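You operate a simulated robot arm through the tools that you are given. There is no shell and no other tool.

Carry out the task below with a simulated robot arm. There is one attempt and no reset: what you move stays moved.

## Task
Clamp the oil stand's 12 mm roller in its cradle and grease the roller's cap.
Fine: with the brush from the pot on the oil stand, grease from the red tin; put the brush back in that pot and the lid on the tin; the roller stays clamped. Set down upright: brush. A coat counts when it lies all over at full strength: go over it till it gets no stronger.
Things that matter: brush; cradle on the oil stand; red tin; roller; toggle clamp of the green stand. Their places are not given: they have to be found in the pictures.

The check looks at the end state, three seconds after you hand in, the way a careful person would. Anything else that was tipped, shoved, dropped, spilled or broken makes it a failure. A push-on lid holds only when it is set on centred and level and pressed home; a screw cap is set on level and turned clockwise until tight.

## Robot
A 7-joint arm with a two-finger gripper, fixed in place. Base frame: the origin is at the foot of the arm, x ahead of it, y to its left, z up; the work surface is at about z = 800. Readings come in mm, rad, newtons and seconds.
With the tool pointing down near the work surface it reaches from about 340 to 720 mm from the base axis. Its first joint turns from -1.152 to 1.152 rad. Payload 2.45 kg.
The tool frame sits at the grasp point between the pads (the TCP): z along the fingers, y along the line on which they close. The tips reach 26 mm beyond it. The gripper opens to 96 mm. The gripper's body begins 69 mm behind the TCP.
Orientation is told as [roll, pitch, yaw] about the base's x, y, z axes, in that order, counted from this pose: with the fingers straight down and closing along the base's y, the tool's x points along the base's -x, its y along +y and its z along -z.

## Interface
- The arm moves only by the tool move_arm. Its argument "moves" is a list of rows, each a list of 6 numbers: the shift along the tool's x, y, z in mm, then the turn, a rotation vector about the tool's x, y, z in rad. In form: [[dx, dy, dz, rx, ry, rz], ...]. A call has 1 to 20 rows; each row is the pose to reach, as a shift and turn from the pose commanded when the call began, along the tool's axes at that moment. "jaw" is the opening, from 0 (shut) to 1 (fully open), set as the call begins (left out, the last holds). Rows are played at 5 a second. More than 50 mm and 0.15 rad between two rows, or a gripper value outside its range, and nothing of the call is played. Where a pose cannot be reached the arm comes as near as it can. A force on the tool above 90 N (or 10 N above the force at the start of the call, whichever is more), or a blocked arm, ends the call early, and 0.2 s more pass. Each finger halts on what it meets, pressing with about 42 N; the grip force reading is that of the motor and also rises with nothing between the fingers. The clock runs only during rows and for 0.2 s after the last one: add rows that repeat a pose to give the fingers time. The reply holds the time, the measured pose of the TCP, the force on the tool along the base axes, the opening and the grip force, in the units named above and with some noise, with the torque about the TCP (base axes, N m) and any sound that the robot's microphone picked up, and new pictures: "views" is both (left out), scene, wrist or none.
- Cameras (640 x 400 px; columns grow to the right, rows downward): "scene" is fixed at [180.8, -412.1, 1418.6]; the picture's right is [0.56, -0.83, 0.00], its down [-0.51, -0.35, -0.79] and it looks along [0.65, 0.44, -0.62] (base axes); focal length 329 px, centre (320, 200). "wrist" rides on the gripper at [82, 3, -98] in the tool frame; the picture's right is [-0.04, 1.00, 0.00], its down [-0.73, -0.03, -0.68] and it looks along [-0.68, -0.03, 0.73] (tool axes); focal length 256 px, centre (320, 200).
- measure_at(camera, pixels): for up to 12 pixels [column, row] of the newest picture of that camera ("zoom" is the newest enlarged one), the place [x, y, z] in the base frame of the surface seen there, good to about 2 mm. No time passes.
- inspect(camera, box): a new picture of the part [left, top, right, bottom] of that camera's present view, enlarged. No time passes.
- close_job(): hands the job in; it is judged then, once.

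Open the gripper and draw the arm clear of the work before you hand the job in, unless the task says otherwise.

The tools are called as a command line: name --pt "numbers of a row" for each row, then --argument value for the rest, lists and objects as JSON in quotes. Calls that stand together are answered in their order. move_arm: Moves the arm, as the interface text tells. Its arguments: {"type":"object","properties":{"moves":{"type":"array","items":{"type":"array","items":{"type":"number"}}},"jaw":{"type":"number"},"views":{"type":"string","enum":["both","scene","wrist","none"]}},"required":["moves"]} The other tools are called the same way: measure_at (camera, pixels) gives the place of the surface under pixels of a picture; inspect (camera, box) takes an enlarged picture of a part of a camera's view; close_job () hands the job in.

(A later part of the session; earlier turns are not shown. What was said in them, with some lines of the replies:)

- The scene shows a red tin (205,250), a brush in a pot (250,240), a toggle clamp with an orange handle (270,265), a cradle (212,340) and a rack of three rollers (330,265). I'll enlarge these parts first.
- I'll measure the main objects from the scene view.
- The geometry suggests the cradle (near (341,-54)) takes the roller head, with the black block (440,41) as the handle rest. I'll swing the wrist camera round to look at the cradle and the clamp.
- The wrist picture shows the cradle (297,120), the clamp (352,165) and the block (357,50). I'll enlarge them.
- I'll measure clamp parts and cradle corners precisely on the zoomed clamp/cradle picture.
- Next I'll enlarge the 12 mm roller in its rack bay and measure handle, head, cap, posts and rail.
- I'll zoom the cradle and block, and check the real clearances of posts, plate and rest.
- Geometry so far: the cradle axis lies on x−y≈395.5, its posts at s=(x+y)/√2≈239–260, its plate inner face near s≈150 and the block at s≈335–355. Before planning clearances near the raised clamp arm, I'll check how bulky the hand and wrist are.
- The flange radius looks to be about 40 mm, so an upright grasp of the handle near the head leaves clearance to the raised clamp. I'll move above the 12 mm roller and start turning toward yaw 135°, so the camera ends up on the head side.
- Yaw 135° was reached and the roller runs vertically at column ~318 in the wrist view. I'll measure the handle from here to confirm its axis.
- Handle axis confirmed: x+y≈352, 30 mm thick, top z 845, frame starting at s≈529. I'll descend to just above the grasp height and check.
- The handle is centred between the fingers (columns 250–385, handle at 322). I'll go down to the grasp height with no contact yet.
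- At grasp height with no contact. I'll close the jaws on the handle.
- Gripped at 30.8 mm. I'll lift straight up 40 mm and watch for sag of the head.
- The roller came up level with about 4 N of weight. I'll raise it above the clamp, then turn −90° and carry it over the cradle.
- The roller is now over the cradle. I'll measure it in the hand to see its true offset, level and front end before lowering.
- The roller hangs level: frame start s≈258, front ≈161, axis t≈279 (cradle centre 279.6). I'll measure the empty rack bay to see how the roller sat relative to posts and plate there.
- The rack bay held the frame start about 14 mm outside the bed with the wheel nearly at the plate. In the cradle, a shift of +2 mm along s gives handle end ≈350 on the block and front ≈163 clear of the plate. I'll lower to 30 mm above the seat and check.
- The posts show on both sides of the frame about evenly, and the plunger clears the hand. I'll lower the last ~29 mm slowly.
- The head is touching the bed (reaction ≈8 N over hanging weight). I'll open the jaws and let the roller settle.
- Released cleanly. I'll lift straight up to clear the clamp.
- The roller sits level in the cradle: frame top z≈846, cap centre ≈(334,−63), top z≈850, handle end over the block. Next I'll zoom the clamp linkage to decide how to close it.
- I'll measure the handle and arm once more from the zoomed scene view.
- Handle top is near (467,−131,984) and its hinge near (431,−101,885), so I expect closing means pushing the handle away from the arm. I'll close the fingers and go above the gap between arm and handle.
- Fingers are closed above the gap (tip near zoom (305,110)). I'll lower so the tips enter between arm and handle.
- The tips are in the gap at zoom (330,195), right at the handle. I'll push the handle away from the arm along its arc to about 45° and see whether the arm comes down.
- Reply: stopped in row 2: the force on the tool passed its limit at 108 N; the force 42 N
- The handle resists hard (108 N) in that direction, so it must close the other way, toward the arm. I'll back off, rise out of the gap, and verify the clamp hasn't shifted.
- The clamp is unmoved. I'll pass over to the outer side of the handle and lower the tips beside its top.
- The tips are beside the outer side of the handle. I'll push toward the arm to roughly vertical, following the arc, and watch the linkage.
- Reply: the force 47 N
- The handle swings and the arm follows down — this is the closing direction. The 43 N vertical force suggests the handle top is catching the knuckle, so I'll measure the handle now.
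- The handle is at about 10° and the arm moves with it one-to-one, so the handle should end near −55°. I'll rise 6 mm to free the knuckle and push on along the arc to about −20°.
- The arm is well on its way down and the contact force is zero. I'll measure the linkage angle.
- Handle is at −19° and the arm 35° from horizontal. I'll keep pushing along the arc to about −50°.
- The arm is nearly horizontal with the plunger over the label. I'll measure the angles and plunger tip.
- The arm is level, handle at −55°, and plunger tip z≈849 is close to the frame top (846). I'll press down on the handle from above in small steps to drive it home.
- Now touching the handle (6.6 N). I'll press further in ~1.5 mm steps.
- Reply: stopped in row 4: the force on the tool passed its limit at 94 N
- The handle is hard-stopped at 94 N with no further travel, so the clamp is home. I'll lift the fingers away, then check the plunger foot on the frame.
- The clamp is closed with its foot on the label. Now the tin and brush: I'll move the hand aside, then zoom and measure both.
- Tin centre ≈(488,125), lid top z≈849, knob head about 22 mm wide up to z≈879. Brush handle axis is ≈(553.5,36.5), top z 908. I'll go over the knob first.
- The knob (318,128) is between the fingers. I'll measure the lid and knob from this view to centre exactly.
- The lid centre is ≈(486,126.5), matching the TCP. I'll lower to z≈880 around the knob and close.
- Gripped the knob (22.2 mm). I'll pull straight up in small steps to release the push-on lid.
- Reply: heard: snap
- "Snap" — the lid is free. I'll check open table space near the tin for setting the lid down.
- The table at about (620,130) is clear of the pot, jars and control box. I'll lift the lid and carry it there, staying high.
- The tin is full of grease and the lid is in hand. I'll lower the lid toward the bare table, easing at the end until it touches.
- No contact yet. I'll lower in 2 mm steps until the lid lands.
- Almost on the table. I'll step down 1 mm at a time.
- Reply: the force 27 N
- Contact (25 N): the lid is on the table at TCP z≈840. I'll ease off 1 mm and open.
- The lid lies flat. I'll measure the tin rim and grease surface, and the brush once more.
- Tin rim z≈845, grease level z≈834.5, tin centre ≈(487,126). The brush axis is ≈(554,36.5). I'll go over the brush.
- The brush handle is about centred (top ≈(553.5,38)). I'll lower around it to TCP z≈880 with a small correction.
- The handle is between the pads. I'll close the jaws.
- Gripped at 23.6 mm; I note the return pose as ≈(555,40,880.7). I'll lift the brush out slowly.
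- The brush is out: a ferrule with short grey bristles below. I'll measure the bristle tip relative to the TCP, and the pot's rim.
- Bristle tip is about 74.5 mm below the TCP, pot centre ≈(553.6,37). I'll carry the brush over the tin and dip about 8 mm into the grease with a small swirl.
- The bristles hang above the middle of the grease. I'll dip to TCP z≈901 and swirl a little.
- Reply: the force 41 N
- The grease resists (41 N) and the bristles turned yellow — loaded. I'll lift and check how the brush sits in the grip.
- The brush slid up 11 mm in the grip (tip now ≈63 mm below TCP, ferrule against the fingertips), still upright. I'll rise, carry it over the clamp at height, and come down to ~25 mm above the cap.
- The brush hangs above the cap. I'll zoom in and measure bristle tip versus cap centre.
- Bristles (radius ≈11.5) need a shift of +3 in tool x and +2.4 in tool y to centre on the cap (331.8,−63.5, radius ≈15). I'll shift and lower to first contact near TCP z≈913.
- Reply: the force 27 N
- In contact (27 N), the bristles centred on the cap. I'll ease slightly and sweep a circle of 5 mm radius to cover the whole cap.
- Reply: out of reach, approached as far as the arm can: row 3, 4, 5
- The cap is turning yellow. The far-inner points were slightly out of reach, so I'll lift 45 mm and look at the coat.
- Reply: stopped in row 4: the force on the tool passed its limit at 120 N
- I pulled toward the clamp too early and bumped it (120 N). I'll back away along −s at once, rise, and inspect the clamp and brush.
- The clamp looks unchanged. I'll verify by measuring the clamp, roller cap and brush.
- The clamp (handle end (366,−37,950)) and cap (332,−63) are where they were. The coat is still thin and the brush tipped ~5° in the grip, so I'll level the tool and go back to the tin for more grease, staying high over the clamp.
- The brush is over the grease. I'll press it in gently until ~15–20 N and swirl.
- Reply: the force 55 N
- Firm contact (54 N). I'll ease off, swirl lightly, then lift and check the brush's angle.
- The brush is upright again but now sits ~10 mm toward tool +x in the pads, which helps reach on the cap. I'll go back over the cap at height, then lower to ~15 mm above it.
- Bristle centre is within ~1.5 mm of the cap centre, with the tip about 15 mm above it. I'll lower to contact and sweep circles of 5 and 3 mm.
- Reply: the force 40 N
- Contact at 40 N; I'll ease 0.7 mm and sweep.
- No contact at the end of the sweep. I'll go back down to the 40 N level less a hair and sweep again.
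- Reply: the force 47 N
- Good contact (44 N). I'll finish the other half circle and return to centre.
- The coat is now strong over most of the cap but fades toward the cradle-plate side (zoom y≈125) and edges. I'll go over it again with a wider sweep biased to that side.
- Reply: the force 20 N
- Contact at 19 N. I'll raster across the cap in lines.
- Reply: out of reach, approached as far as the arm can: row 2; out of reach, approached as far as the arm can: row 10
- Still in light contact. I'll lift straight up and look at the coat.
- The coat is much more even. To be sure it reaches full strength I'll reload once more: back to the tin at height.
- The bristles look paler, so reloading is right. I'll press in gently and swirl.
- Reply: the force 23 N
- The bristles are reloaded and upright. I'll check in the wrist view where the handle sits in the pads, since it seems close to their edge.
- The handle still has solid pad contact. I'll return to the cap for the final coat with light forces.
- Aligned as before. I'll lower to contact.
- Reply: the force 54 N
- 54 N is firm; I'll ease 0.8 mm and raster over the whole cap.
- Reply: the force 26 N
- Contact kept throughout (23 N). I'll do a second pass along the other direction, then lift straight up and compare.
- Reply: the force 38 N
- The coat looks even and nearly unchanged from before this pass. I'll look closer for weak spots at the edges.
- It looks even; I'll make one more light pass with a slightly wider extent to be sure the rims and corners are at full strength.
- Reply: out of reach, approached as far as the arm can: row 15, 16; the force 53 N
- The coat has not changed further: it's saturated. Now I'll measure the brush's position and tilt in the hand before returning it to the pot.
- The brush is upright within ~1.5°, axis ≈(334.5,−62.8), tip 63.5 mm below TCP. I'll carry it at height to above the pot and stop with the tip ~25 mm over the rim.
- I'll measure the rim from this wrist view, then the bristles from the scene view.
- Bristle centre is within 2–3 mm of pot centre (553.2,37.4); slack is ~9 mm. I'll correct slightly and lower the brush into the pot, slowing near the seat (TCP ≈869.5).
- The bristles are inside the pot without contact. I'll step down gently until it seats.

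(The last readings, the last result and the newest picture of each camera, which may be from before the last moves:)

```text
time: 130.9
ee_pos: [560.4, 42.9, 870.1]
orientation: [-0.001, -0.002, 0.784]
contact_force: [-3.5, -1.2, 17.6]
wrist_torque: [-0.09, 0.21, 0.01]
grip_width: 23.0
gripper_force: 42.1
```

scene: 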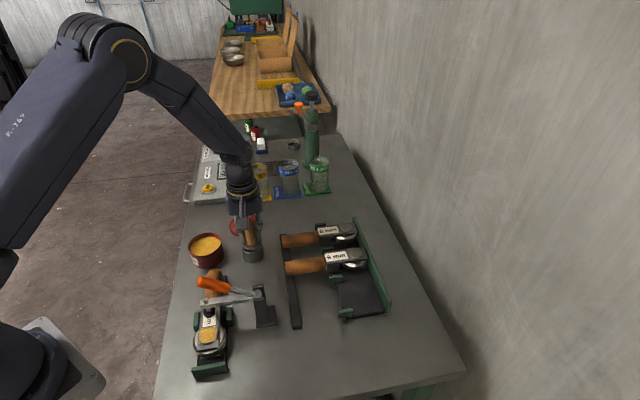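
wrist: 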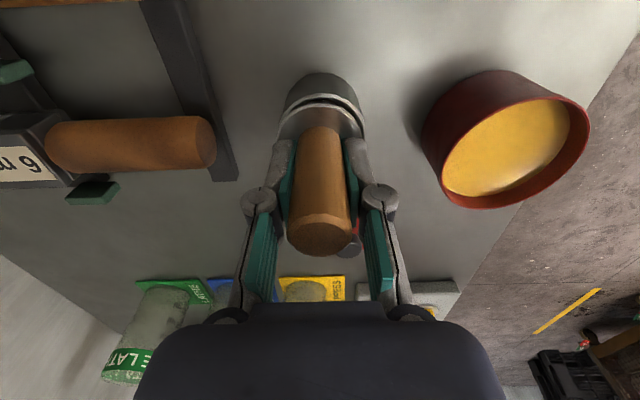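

Contact (17.6 N) at the expected height. I'll look before releasing.

move_arm --pt "0 0 -0.3 0 0 0"

inspect --camera "scene" --box '[225, 210, 280, 270]'

measure_at --camera "zoom" --pixels '[[300, 120], [305, 190], [310, 225], [272, 255], [365, 245], [320, 280], [268, 275], [375, 270], [320, 305]]'

```text
time: 131.3
ee_pos: [559.9, 42.6, 869.2]
orientation: [0.001, -0.002, 0.784]
contact_force: [1.0, -0.9, 12.5]
wrist_torque: [0.04, -0.02, 0.03]
grip_width: 23.2
gripper_force: 41.8
```

scene: 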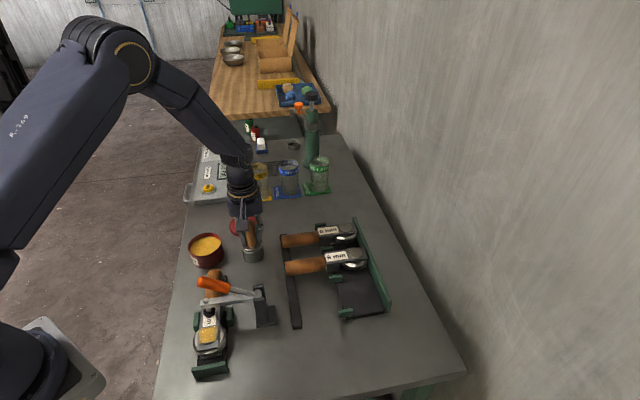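
wrist: 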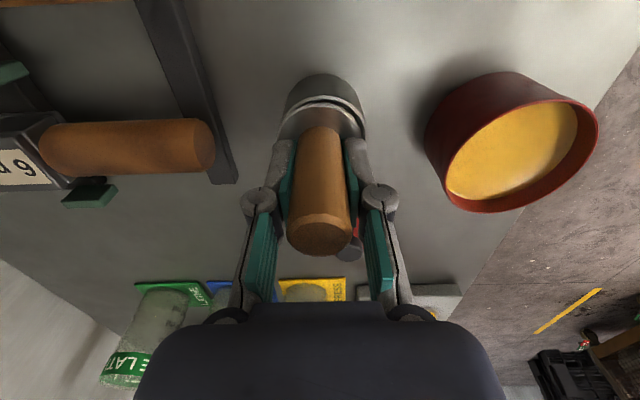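

```text
6.67 times, centred on (252, 240) of scene
```

zoom: 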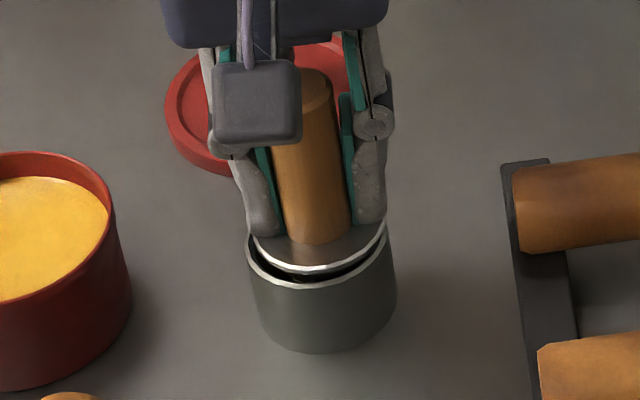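

```text
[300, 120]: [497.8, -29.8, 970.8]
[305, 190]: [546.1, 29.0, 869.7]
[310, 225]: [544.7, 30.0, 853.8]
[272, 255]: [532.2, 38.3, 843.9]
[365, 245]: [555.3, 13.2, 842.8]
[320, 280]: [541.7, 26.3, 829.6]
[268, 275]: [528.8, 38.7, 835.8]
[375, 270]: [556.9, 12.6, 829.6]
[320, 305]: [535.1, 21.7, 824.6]
```

It's seated like at the start (ferrule rim z≈844). I'll open the jaws and watch it stay upright.

move_arm --pt "0 0 0 0 0 0" --pt "0 0 0 0 0 0" --pt "0 0 0 0 0 0" --jaw 0.5

inspect --camera "scene" --box '[225, 210, 280, 270]'

```text
time: 132.1
ee_pos: [559.9, 41.8, 868.3]
orientation: [0.002, 0.0, 0.784]
contact_force: [-0.5, 0.1, -0.6]
wrist_torque: [0.02, 0.02, 0.0]
grip_width: 48.2
gripper_force: 0.1
```

scene: 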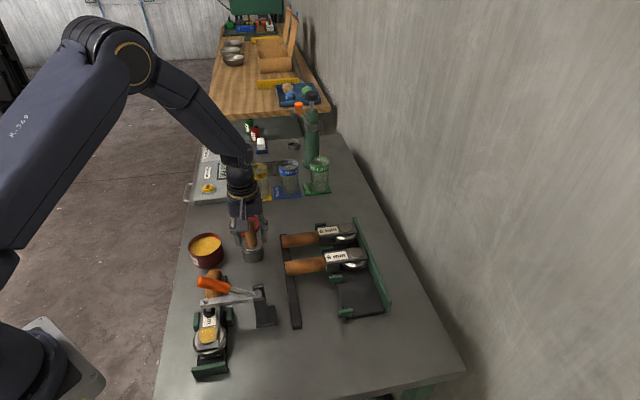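
wrist: 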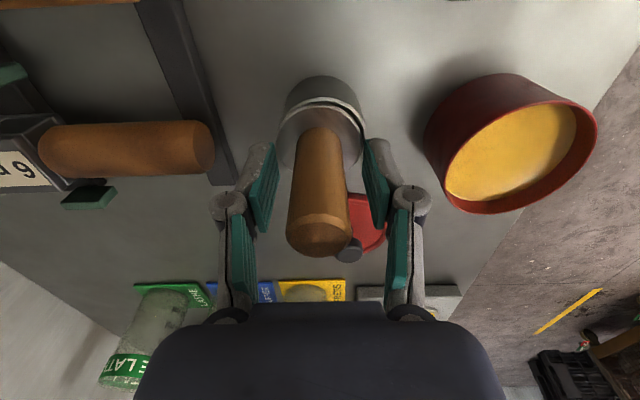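

```text
6.67 times, centred on (252, 240) of scene
```

zoom: 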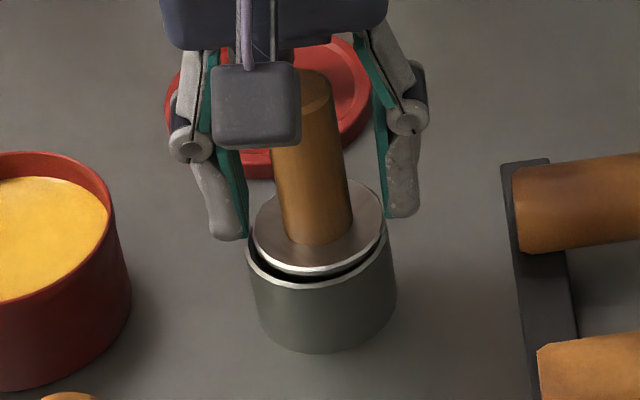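

The brush stands in the pot. I'll lift straight up.

move_arm --pt "0 0 -15 0 0 0" --pt "0 0 -45 0 0 0" --pt "0 0 -85 0 0 0" --pt "0 0 -120 0 0 0" --pt "-40 -30 -120 0 0 0" --pt "-40 -30 -120 0 0 0"

inspect --camera "scene" --box '[175, 185, 285, 285]'

measure_at --camera "zoom" --pixels '[[395, 150], [380, 150], [412, 150], [400, 200], [406, 225], [380, 235], [440, 225], [405, 258], [425, 212], [374, 128], [320, 165], [438, 145]]'

```text
time: 133.5
ee_pos: [610.4, 48.2, 989.3]
orientation: [0.0, 0.0, 0.784]
contact_force: [-0.1, -0.2, 0.4]
wrist_torque: [-0.03, 0.05, 0.0]
grip_width: 47.9
gripper_force: 0.1
```

scene: 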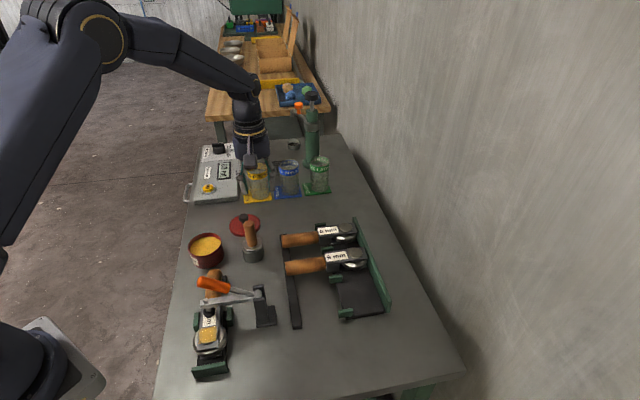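
wrist: 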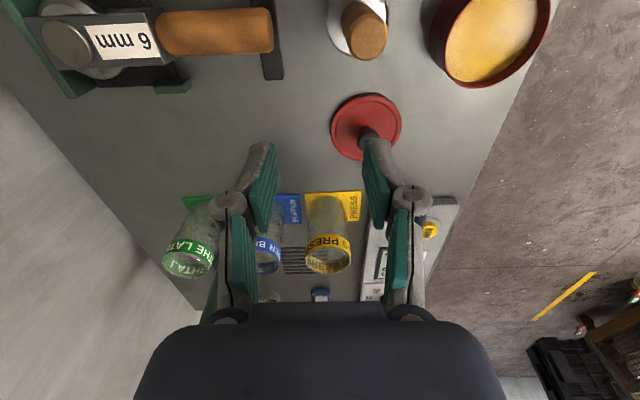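

```text
4.00 times, centred on (230, 235) of scene
```

zoom: 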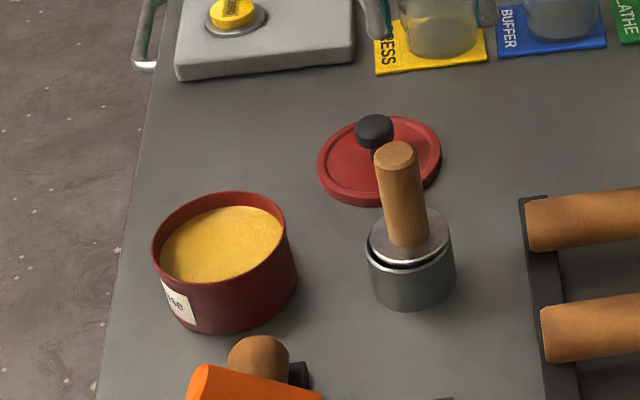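

```text
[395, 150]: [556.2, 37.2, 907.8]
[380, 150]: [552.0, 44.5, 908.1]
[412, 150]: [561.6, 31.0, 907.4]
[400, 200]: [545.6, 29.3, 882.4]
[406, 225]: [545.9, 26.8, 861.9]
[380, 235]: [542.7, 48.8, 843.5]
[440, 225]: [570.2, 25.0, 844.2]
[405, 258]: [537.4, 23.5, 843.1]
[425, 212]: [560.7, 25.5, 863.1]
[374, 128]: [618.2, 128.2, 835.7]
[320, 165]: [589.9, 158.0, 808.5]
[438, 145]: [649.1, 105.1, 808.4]
```

The brush stands upright in the pot as at the start (top (556,37,908)). Now the lid: I'll go above its knob at (619,129).

move_arm --pt "-21 17 0 0 0 0" --pt "-43 34 0 0 0 0" --pt "-64 50.6 0 0 0 0" --pt "-64 50.6 40 0 0 0" --pt "-64 50.6 80 0 0 0" --pt "-64 50.6 80 0 0 0"

measure_at --camera "wrist" --pixels '[[320, 110], [305, 118], [335, 118], [320, 130], [320, 70], [320, 140]]'

inspect --camera "wrist" --box '[240, 20, 400, 180]'

```text
time: 134.9
ee_pos: [619.7, 129.0, 908.7]
orientation: [0.0, 0.0, 0.783]
contact_force: [0.3, 0.0, 0.4]
wrist_torque: [0.02, -0.01, 0.01]
grip_width: 48.2
gripper_force: 0.1
```

scene: 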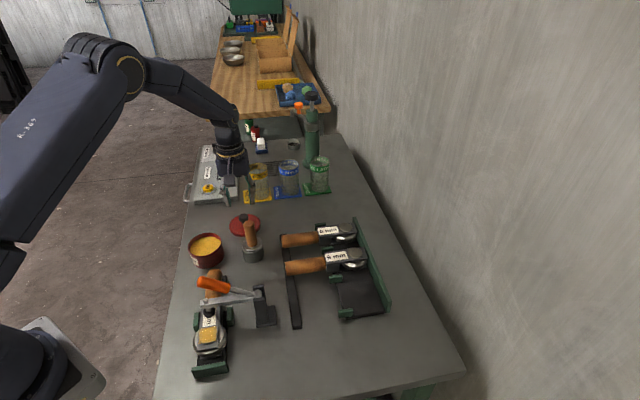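
wrist: 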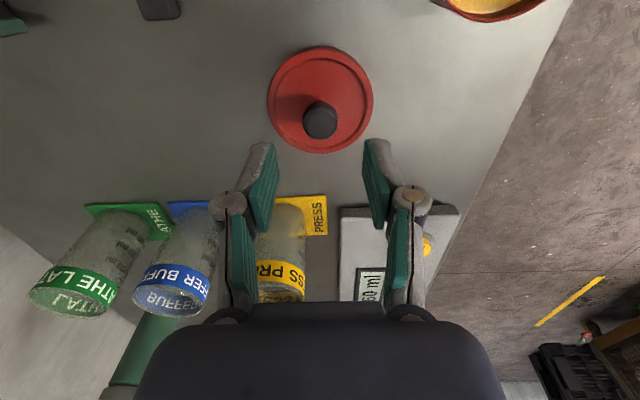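

```text
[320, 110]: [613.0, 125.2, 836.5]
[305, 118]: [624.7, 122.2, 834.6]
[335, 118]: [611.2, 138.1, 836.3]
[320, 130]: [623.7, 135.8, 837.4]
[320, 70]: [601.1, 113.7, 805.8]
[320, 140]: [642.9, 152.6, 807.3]
```

```text
2.50 times, centred on (320, 100) of wrist
```

zoom: 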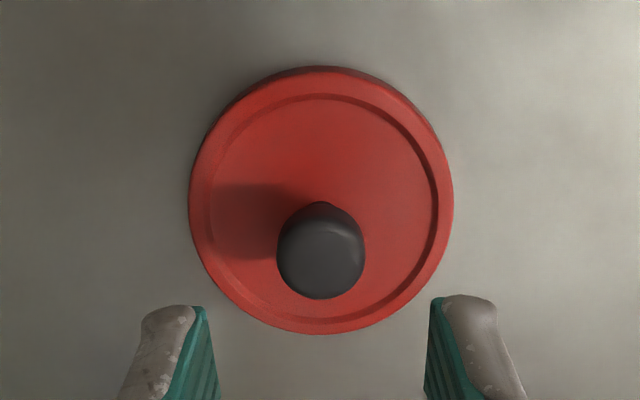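

The knob is centred between the fingers. I'll lower to TCP z≈840.5 and close on it.

move_arm --pt "0 0.5 25 0 0 0" --pt "0 0.5 45 0 0 0" --pt "0 0.5 60 0 0 0" --pt "0 0.5 67.5 0 0 0" --pt "0 0.5 67.5 0 0 0" --views "none"

move_arm --pt "0 0 0 0 0 0" --pt "0 0 0 0 0 0" --pt "0 0 0 0 0 0" --pt "0 0 0 0 0 0" --jaw 0

```text
time: 136.1
ee_pos: [619.5, 128.9, 841.2]
orientation: [0.001, -0.001, 0.784]
contact_force: [0.0, 0.8, 0.7]
wrist_torque: [0.0, 0.0, 0.03]
grip_width: 47.9
gripper_force: 0.0
```

```text
time: 137.1
ee_pos: [618.8, 130.8, 841.1]
orientation: [0.0, 0.0, 0.783]
contact_force: [0.2, 0.0, -0.2]
wrist_torque: [0.01, 0.01, -0.01]
grip_width: 22.2
gripper_force: 41.8
```

scene: 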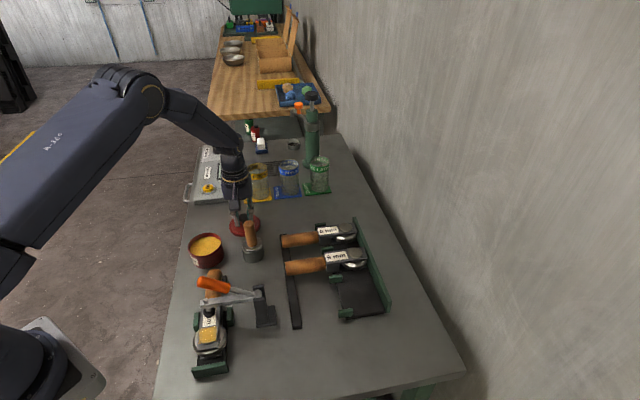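
wrist: 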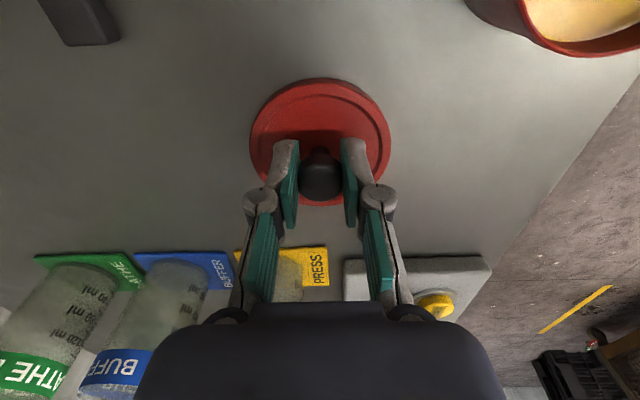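

Gripped (22.2 mm). I'll lift and carry the lid back over the tin, stopping ~25 mm above to check alignment.

move_arm --pt "0 0 -10 0 0 0" --pt "0 0 -40 0 0 0" --pt "0 0 -75 0 0 0" --pt "0 0 -110 0 0 0" --pt "24 23 -110 0 0 0" --pt "49 46 -110 0 0 0" --pt "73 69 -110 0 0 0" --pt "97.6 92 -110 0 0 0" --pt "97.6 92 -85 0 0 0" --pt "97.6 92 -66 0 0 0" --pt "97.6 92 -66 0 0 0"

inspect --camera "scene" --box '[170, 205, 245, 280]'

inspect --camera "wrist" --box '[220, 30, 420, 220]'

```text
time: 139.5
ee_pos: [484.1, 124.7, 906.8]
orientation: [0.0, 0.001, 0.784]
contact_force: [0.6, 0.5, -0.4]
wrist_torque: [0.02, 0.01, 0.0]
grip_width: 22.3
gripper_force: 42.6
```

scene: 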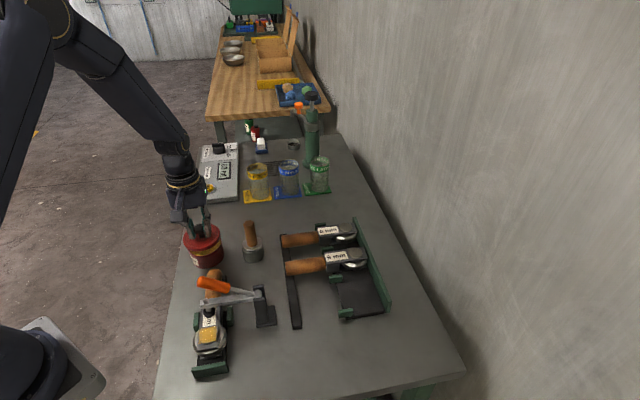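
wrist: 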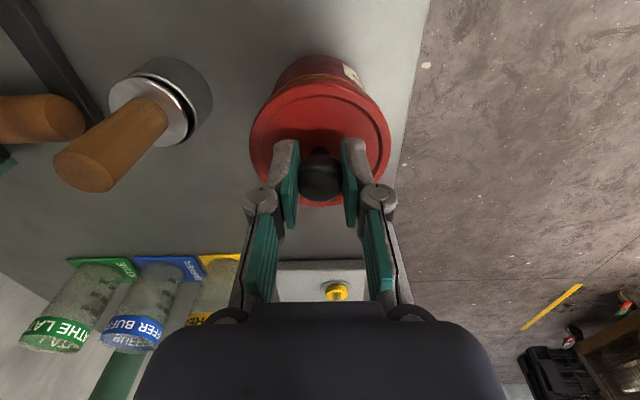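

```text
5.33 times, centred on (208, 242) of scene
```

zoom: 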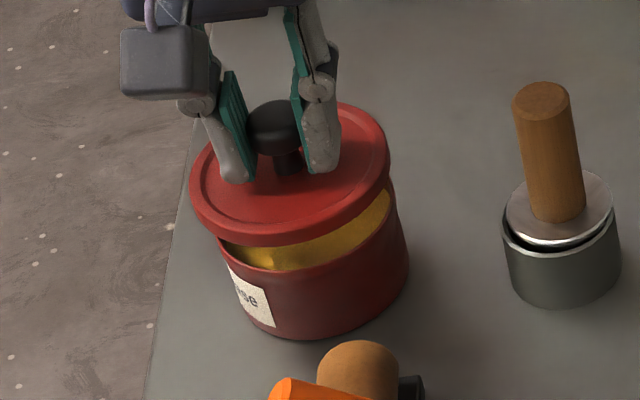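

```text
2.11 times, centred on (320, 125) of wrist
```

zoom: 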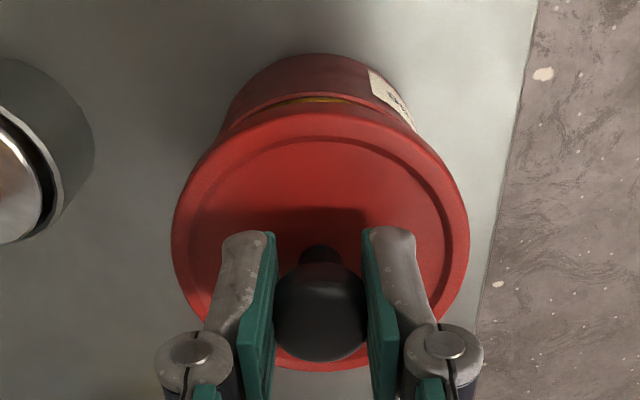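

I'll measure the lid's edges and the visible tin rim to compare centres.

measure_at --camera "zoom" --pixels '[[173, 230], [469, 240], [320, 112], [205, 160], [435, 160], [235, 110], [395, 105], [316, 60], [320, 366]]'

inspect --camera "scene" --box '[170, 205, 245, 280]'

measure_at --camera "zoom" --pixels '[[192, 185], [388, 155], [280, 235], [235, 218], [340, 215], [335, 108], [232, 258], [280, 272], [340, 255], [392, 205], [222, 245], [310, 268]]'

```text
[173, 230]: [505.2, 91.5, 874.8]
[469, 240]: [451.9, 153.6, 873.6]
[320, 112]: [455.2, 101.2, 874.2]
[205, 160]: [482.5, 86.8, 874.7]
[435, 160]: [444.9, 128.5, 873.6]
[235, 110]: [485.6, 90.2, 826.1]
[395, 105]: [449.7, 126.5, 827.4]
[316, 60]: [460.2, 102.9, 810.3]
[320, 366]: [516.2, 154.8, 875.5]
```

```text
5.33 times, centred on (208, 242) of scene
```

zoom: 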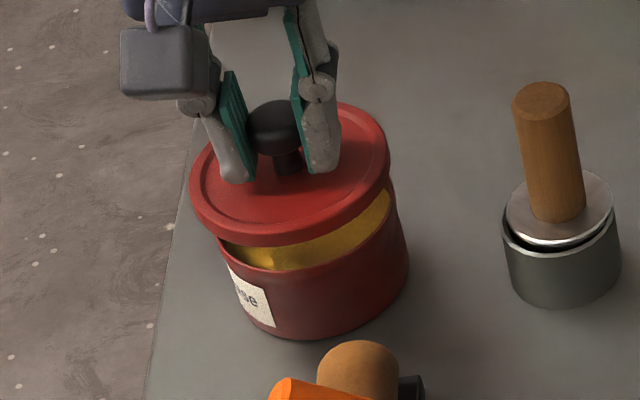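

```text
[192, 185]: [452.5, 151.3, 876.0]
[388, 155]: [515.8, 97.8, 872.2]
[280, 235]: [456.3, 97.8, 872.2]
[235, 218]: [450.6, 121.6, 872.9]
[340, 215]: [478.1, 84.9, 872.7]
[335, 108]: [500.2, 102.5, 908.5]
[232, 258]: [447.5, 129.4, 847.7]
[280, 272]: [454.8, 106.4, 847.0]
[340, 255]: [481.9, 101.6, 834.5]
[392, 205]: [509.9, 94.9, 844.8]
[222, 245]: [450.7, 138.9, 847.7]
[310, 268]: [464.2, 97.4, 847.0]
```

Lid centre ≈(484,126.3), tin centre ≈(486.5,126). I'll take a couple of still readings to average out noise before correcting.

move_arm --pt "0 0 0 0 0 0" --views "none"

move_arm --pt "0 0 0 0 0 0" --views "none"

move_arm --pt "0 0 0 0 0 0" --views "none"

```text
time: 139.9
ee_pos: [484.4, 124.9, 908.0]
orientation: [-0.001, 0.0, 0.784]
contact_force: [-0.3, 0.0, 0.0]
wrist_torque: [0.04, -0.03, -0.01]
grip_width: 22.2
gripper_force: 42.2
```

```text
time: 140.3
ee_pos: [484.1, 125.6, 908.0]
orientation: [0.001, 0.001, 0.784]
contact_force: [0.4, 0.7, -0.4]
wrist_torque: [-0.01, -0.03, 0.0]
grip_width: 22.0
gripper_force: 42.5
```

```text
time: 140.7
ee_pos: [484.8, 124.7, 907.2]
orientation: [0.0, 0.0, 0.782]
contact_force: [0.8, -0.3, 0.1]
wrist_torque: [0.01, 0.05, 0.02]
grip_width: 22.1
gripper_force: 42.3
```

Averaged TCP is (484.4,125.0); the original seat was ≈(486,126.2). I'll shift by about (+1.9,+0.6) and lower to just above the rim.

move_arm --pt "-1.8 -0.9 5 0 0 0" --pt "-1.8 -0.9 12 0 0 0" --pt "-1.8 -0.9 18 0 0 0" --pt "-1.8 -0.9 20 0 0 0" --pt "-1.8 -0.9 20 0 0 0"

inspect --camera "scene" --box '[170, 205, 245, 280]'

inspect --camera "wrist" --box '[220, 30, 420, 220]'

```text
time: 141.9
ee_pos: [486.3, 127.0, 888.4]
orientation: [-0.001, 0.001, 0.784]
contact_force: [-0.7, 0.5, -0.3]
wrist_torque: [0.01, 0.04, 0.04]
grip_width: 21.9
gripper_force: 41.8
```

scene: 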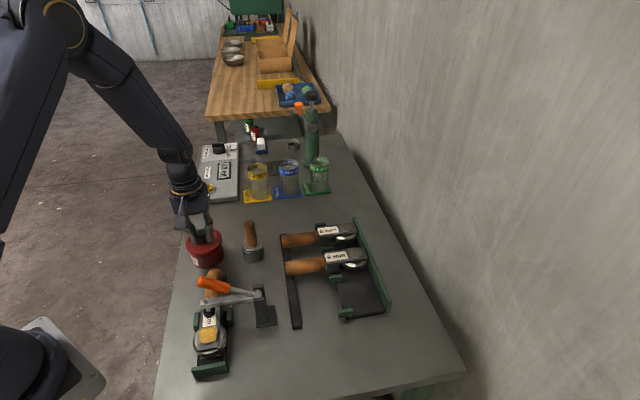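
wrist: 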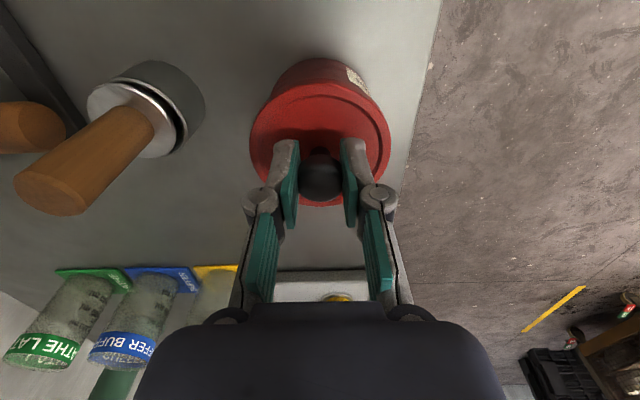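

```text
5.33 times, centred on (208, 242) of scene
```

zoom: 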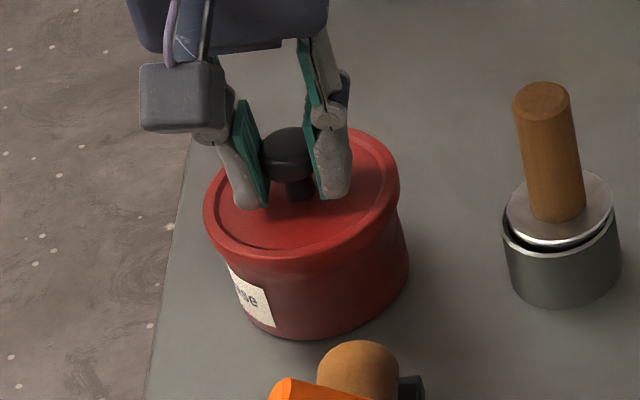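

```text
2.11 times, centred on (320, 125) of wrist
```

zoom: 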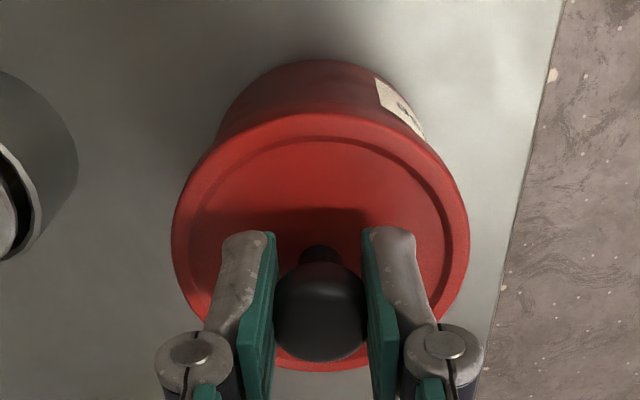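

The lid outline coincides with its original seat in both views. I'll press down in 1 mm steps and watch for the snap.

move_arm --pt "0 0 1.5 0 0 0" --pt "0 0 3 0 0 0" --pt "0 0 3 0 0 0" --views "none"

```text
time: 142.7
ee_pos: [488.7, 126.9, 886.5]
orientation: [0.001, -0.003, 0.782]
contact_force: [-4.1, -0.1, 30.3]
wrist_torque: [-0.57, 0.69, -0.01]
grip_width: 22.3
gripper_force: 42.3
```

Contact at 30 N with torque pointing to the −s edge of the lid touching first, so it's slightly too far +s. I'll lift 2 mm, shift 1.3 mm back, and try again.

move_arm --pt "0 0 -2.5 0 0 0" --pt "1.3 0 -2.5 0 0 0" --pt "1.3 0 -1 0 0 0" --pt "1.3 0 0 0 0 0" --pt "1.3 0 0 0 0 0" --views "none"

```text
time: 143.9
ee_pos: [486.5, 126.9, 885.2]
orientation: [0.0, 0.0, 0.782]
contact_force: [-0.9, -0.3, -0.8]
wrist_torque: [0.01, 0.0, 0.04]
grip_width: 21.8
gripper_force: 42.1
```

No contact now at the same height — it's slipping over the rim. I'll continue down.

move_arm --pt "0 0 1 0 0 0" --pt "0 0 2 0 0 0" --pt "0 0 2 0 0 0" --views "none"

```text
time: 144.7
ee_pos: [484.8, 124.8, 883.9]
orientation: [0.001, 0.0, 0.784]
contact_force: [0.6, -0.7, -0.6]
wrist_torque: [0.01, 0.05, 0.02]
grip_width: 21.9
gripper_force: 42.2
```

move_arm --pt "0 0 1 0 0 0" --pt "0 0 2 0 0 0" --pt "0 0 2 0 0 0" --views "none"

```text
time: 145.5
ee_pos: [485.5, 124.3, 882.8]
orientation: [0.0, -0.001, 0.781]
contact_force: [-0.7, -1.1, 10.7]
wrist_torque: [0.36, -0.41, 0.0]
grip_width: 21.8
gripper_force: 42.6
heard: snap
```

"Snap" heard. I'll press a little further to make sure it's home all round.

move_arm --pt "0 0 0.7 0 0 0" --pt "0 0 1.4 0 0 0" --pt "0 0 2 0 0 0" --pt "0 0 2 0 0 0"

inspect --camera "scene" --box '[170, 205, 245, 280]'

```text
time: 146.5
ee_pos: [486.5, 125.5, 879.3]
orientation: [-0.004, 0.0, 0.782]
contact_force: [-8.6, -9.0, 45.6]
wrist_torque: [-0.07, 0.04, 0.01]
grip_width: 22.2
gripper_force: 42.3
```

scene: 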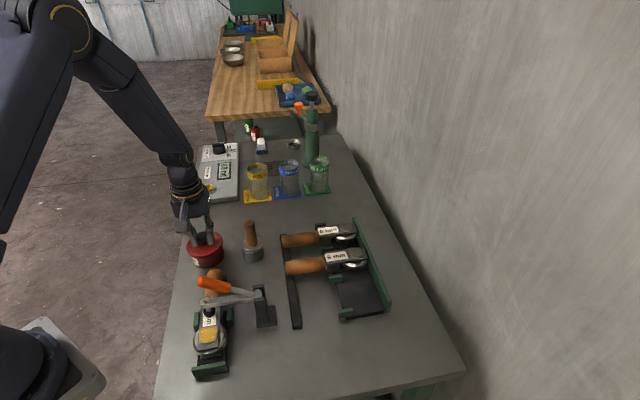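
wrist: 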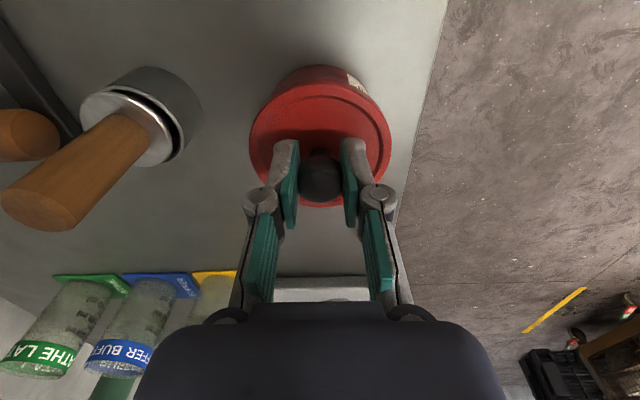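

```text
5.33 times, centred on (208, 242) of scene
```

zoom: 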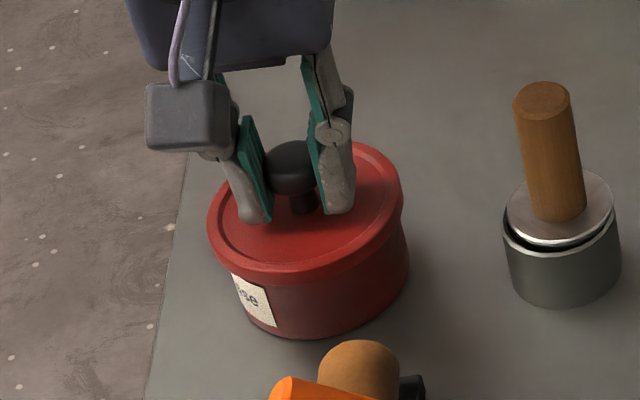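

Balanced 46 N with near-zero torque: the lid is level and home. I'll ease off, open, and lift away.

move_arm --pt "0 0 -1.5 0 0 0" --pt "0 0 -1.5 0 0 0" --views "none"

move_arm --pt "0 0 0 0 0 0" --pt "0 0 0 0 0 0" --pt "0 0 0 0 0 0" --pt "0 0 -20 0 0 0" --pt "0 0 -60 0 0 0" --pt "0 0 -100 0 0 0" --pt "0 0 -140 0 0 0" --pt "0 0 -180 0 0 0" --jaw 0.5

inspect --camera "scene" --box '[170, 205, 275, 290]'

measure_at --camera "zoom" --pixels '[[140, 210], [235, 175], [205, 230], [190, 150], [170, 190], [215, 195], [190, 165], [165, 235]]'

```text
time: 147.1
ee_pos: [484.8, 126.9, 880.0]
orientation: [0.0, 0.0, 0.783]
contact_force: [-1.2, -8.9, 24.8]
wrist_torque: [-0.01, -0.12, -0.02]
grip_width: 22.0
gripper_force: 42.6
```

```text
time: 148.9
ee_pos: [488.3, 126.4, 1059.8]
orientation: [0.002, 0.001, 0.783]
contact_force: [0.0, 0.5, 0.6]
wrist_torque: [0.01, 0.04, 0.0]
grip_width: 48.1
gripper_force: 0.0
```

scene: 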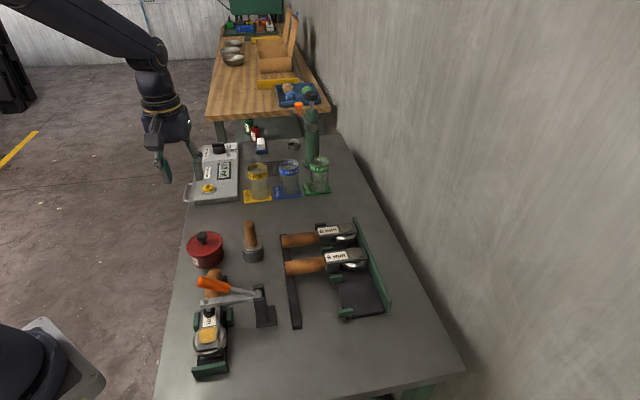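
wrist: 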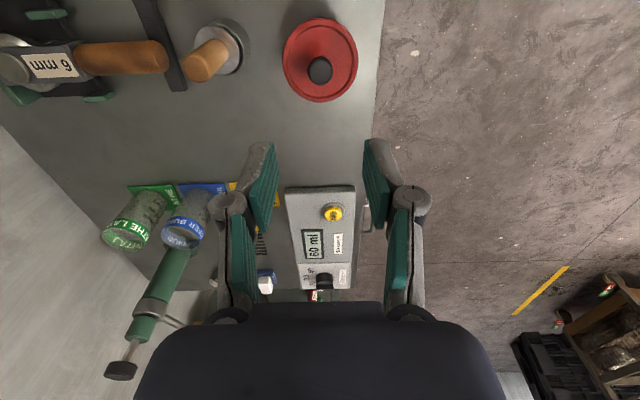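

```text
4.71 times, centred on (222, 248) of scene
```

zoom: 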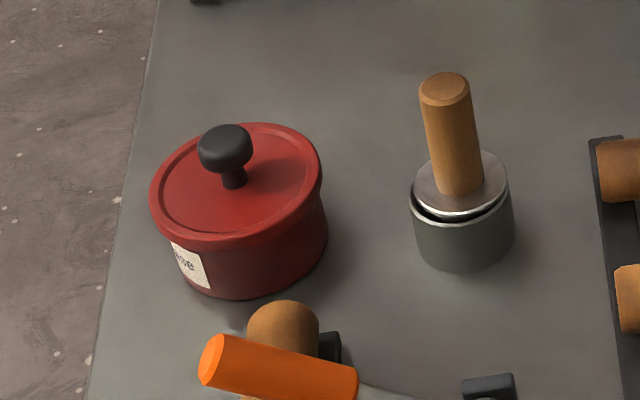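

```text
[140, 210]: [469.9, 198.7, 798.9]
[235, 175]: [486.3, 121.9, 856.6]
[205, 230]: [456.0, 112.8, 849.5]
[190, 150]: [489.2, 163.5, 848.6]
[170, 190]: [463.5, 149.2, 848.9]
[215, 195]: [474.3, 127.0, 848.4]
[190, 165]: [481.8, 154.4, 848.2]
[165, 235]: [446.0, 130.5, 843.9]
```

The lid is level (top z≈848.5 all round) and the brush upright. I'll draw the arm up clear, open the gripper, and do a last check of clamp and coat.

move_arm --pt "0 20 -30 0 0 0" --pt "0 40 -60 0 0 0" --pt "0 60 -90 0 0 0" --pt "0 80 -110 0 0 0" --pt "0 80 -110 0 0 0" --jaw 1

inspect --camera "scene" --box '[180, 265, 285, 380]'

inspect --camera "scene" --box '[175, 90, 400, 335]'

```text
time: 150.1
ee_pos: [429.2, 181.2, 1171.8]
orientation: [0.002, 0.001, 0.784]
contact_force: [-0.5, 0.1, 0.0]
wrist_torque: [-0.02, -0.01, -0.02]
grip_width: 95.9
gripper_force: 0.0
```

scene: 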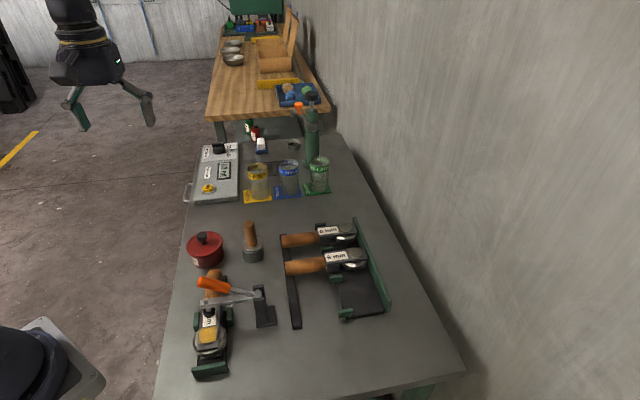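
wrist: 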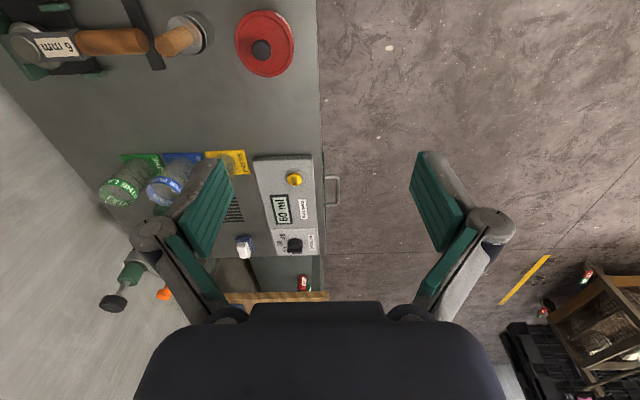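

```text
3.48 times, centred on (232, 322) of scene
```

zoom: 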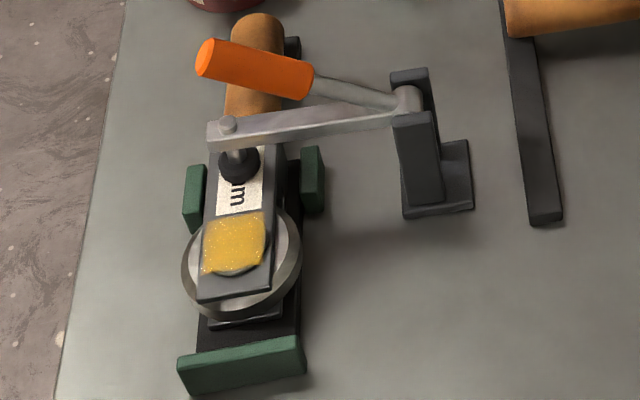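

```text
1.63 times, centred on (288, 212) of scene
```

zoom: 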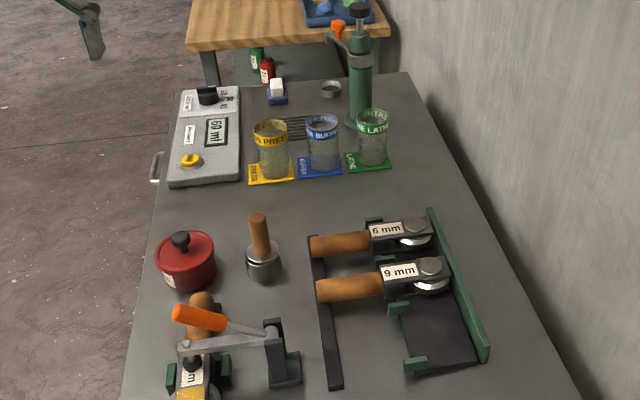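

Everything is in its end state: the clamp is closed on the roller, the cap is coated, the brush is upright in its pot, the lid is level on the tin, and the gripper is open and clear. Handing in.

close_job

```text
The job is handed in.
```

The job is handed in: the 12 mm roller is clamped in the oil stand's cradle and its cap is greased. I have no verdict from the check yet.

- **Roller and clamp:** The roller sits level in the cradle with its handle on the rest block. The toggle clamp is closed on the "12 mm" label, and the handle stopped hard at 94 N when I pressed it home. I heard no click from the clamp, so I judged it closed by that stop and by the pictures.
- **Grease coat:** The coat looks even over the whole cap. I dipped the brush three times, and the last pass made no visible difference.
- **Brush:** It stands upright in its pot, as it was at the start.
- **Tin:** The lid snapped on and lies level.
- **Arm:** The gripper is open and drawn clear of the work.

Three things did not go smoothly:

- **Clamp pushed the wrong way:** My first push on the clamp handle went in the wrong direction and stopped at 108 N. Measured afterwards, the clamp had not moved.
- **Bump with the loaded brush:** While lifting the brush off the cap I ran into the closed clamp at 120 N. Measured afterwards, the clamp and roller had not shifted, but the brush slid in the grip and later went back into the pot normally.
- **Grease at the corners:** A little grease shows on the frame just beyond the cap's corners.
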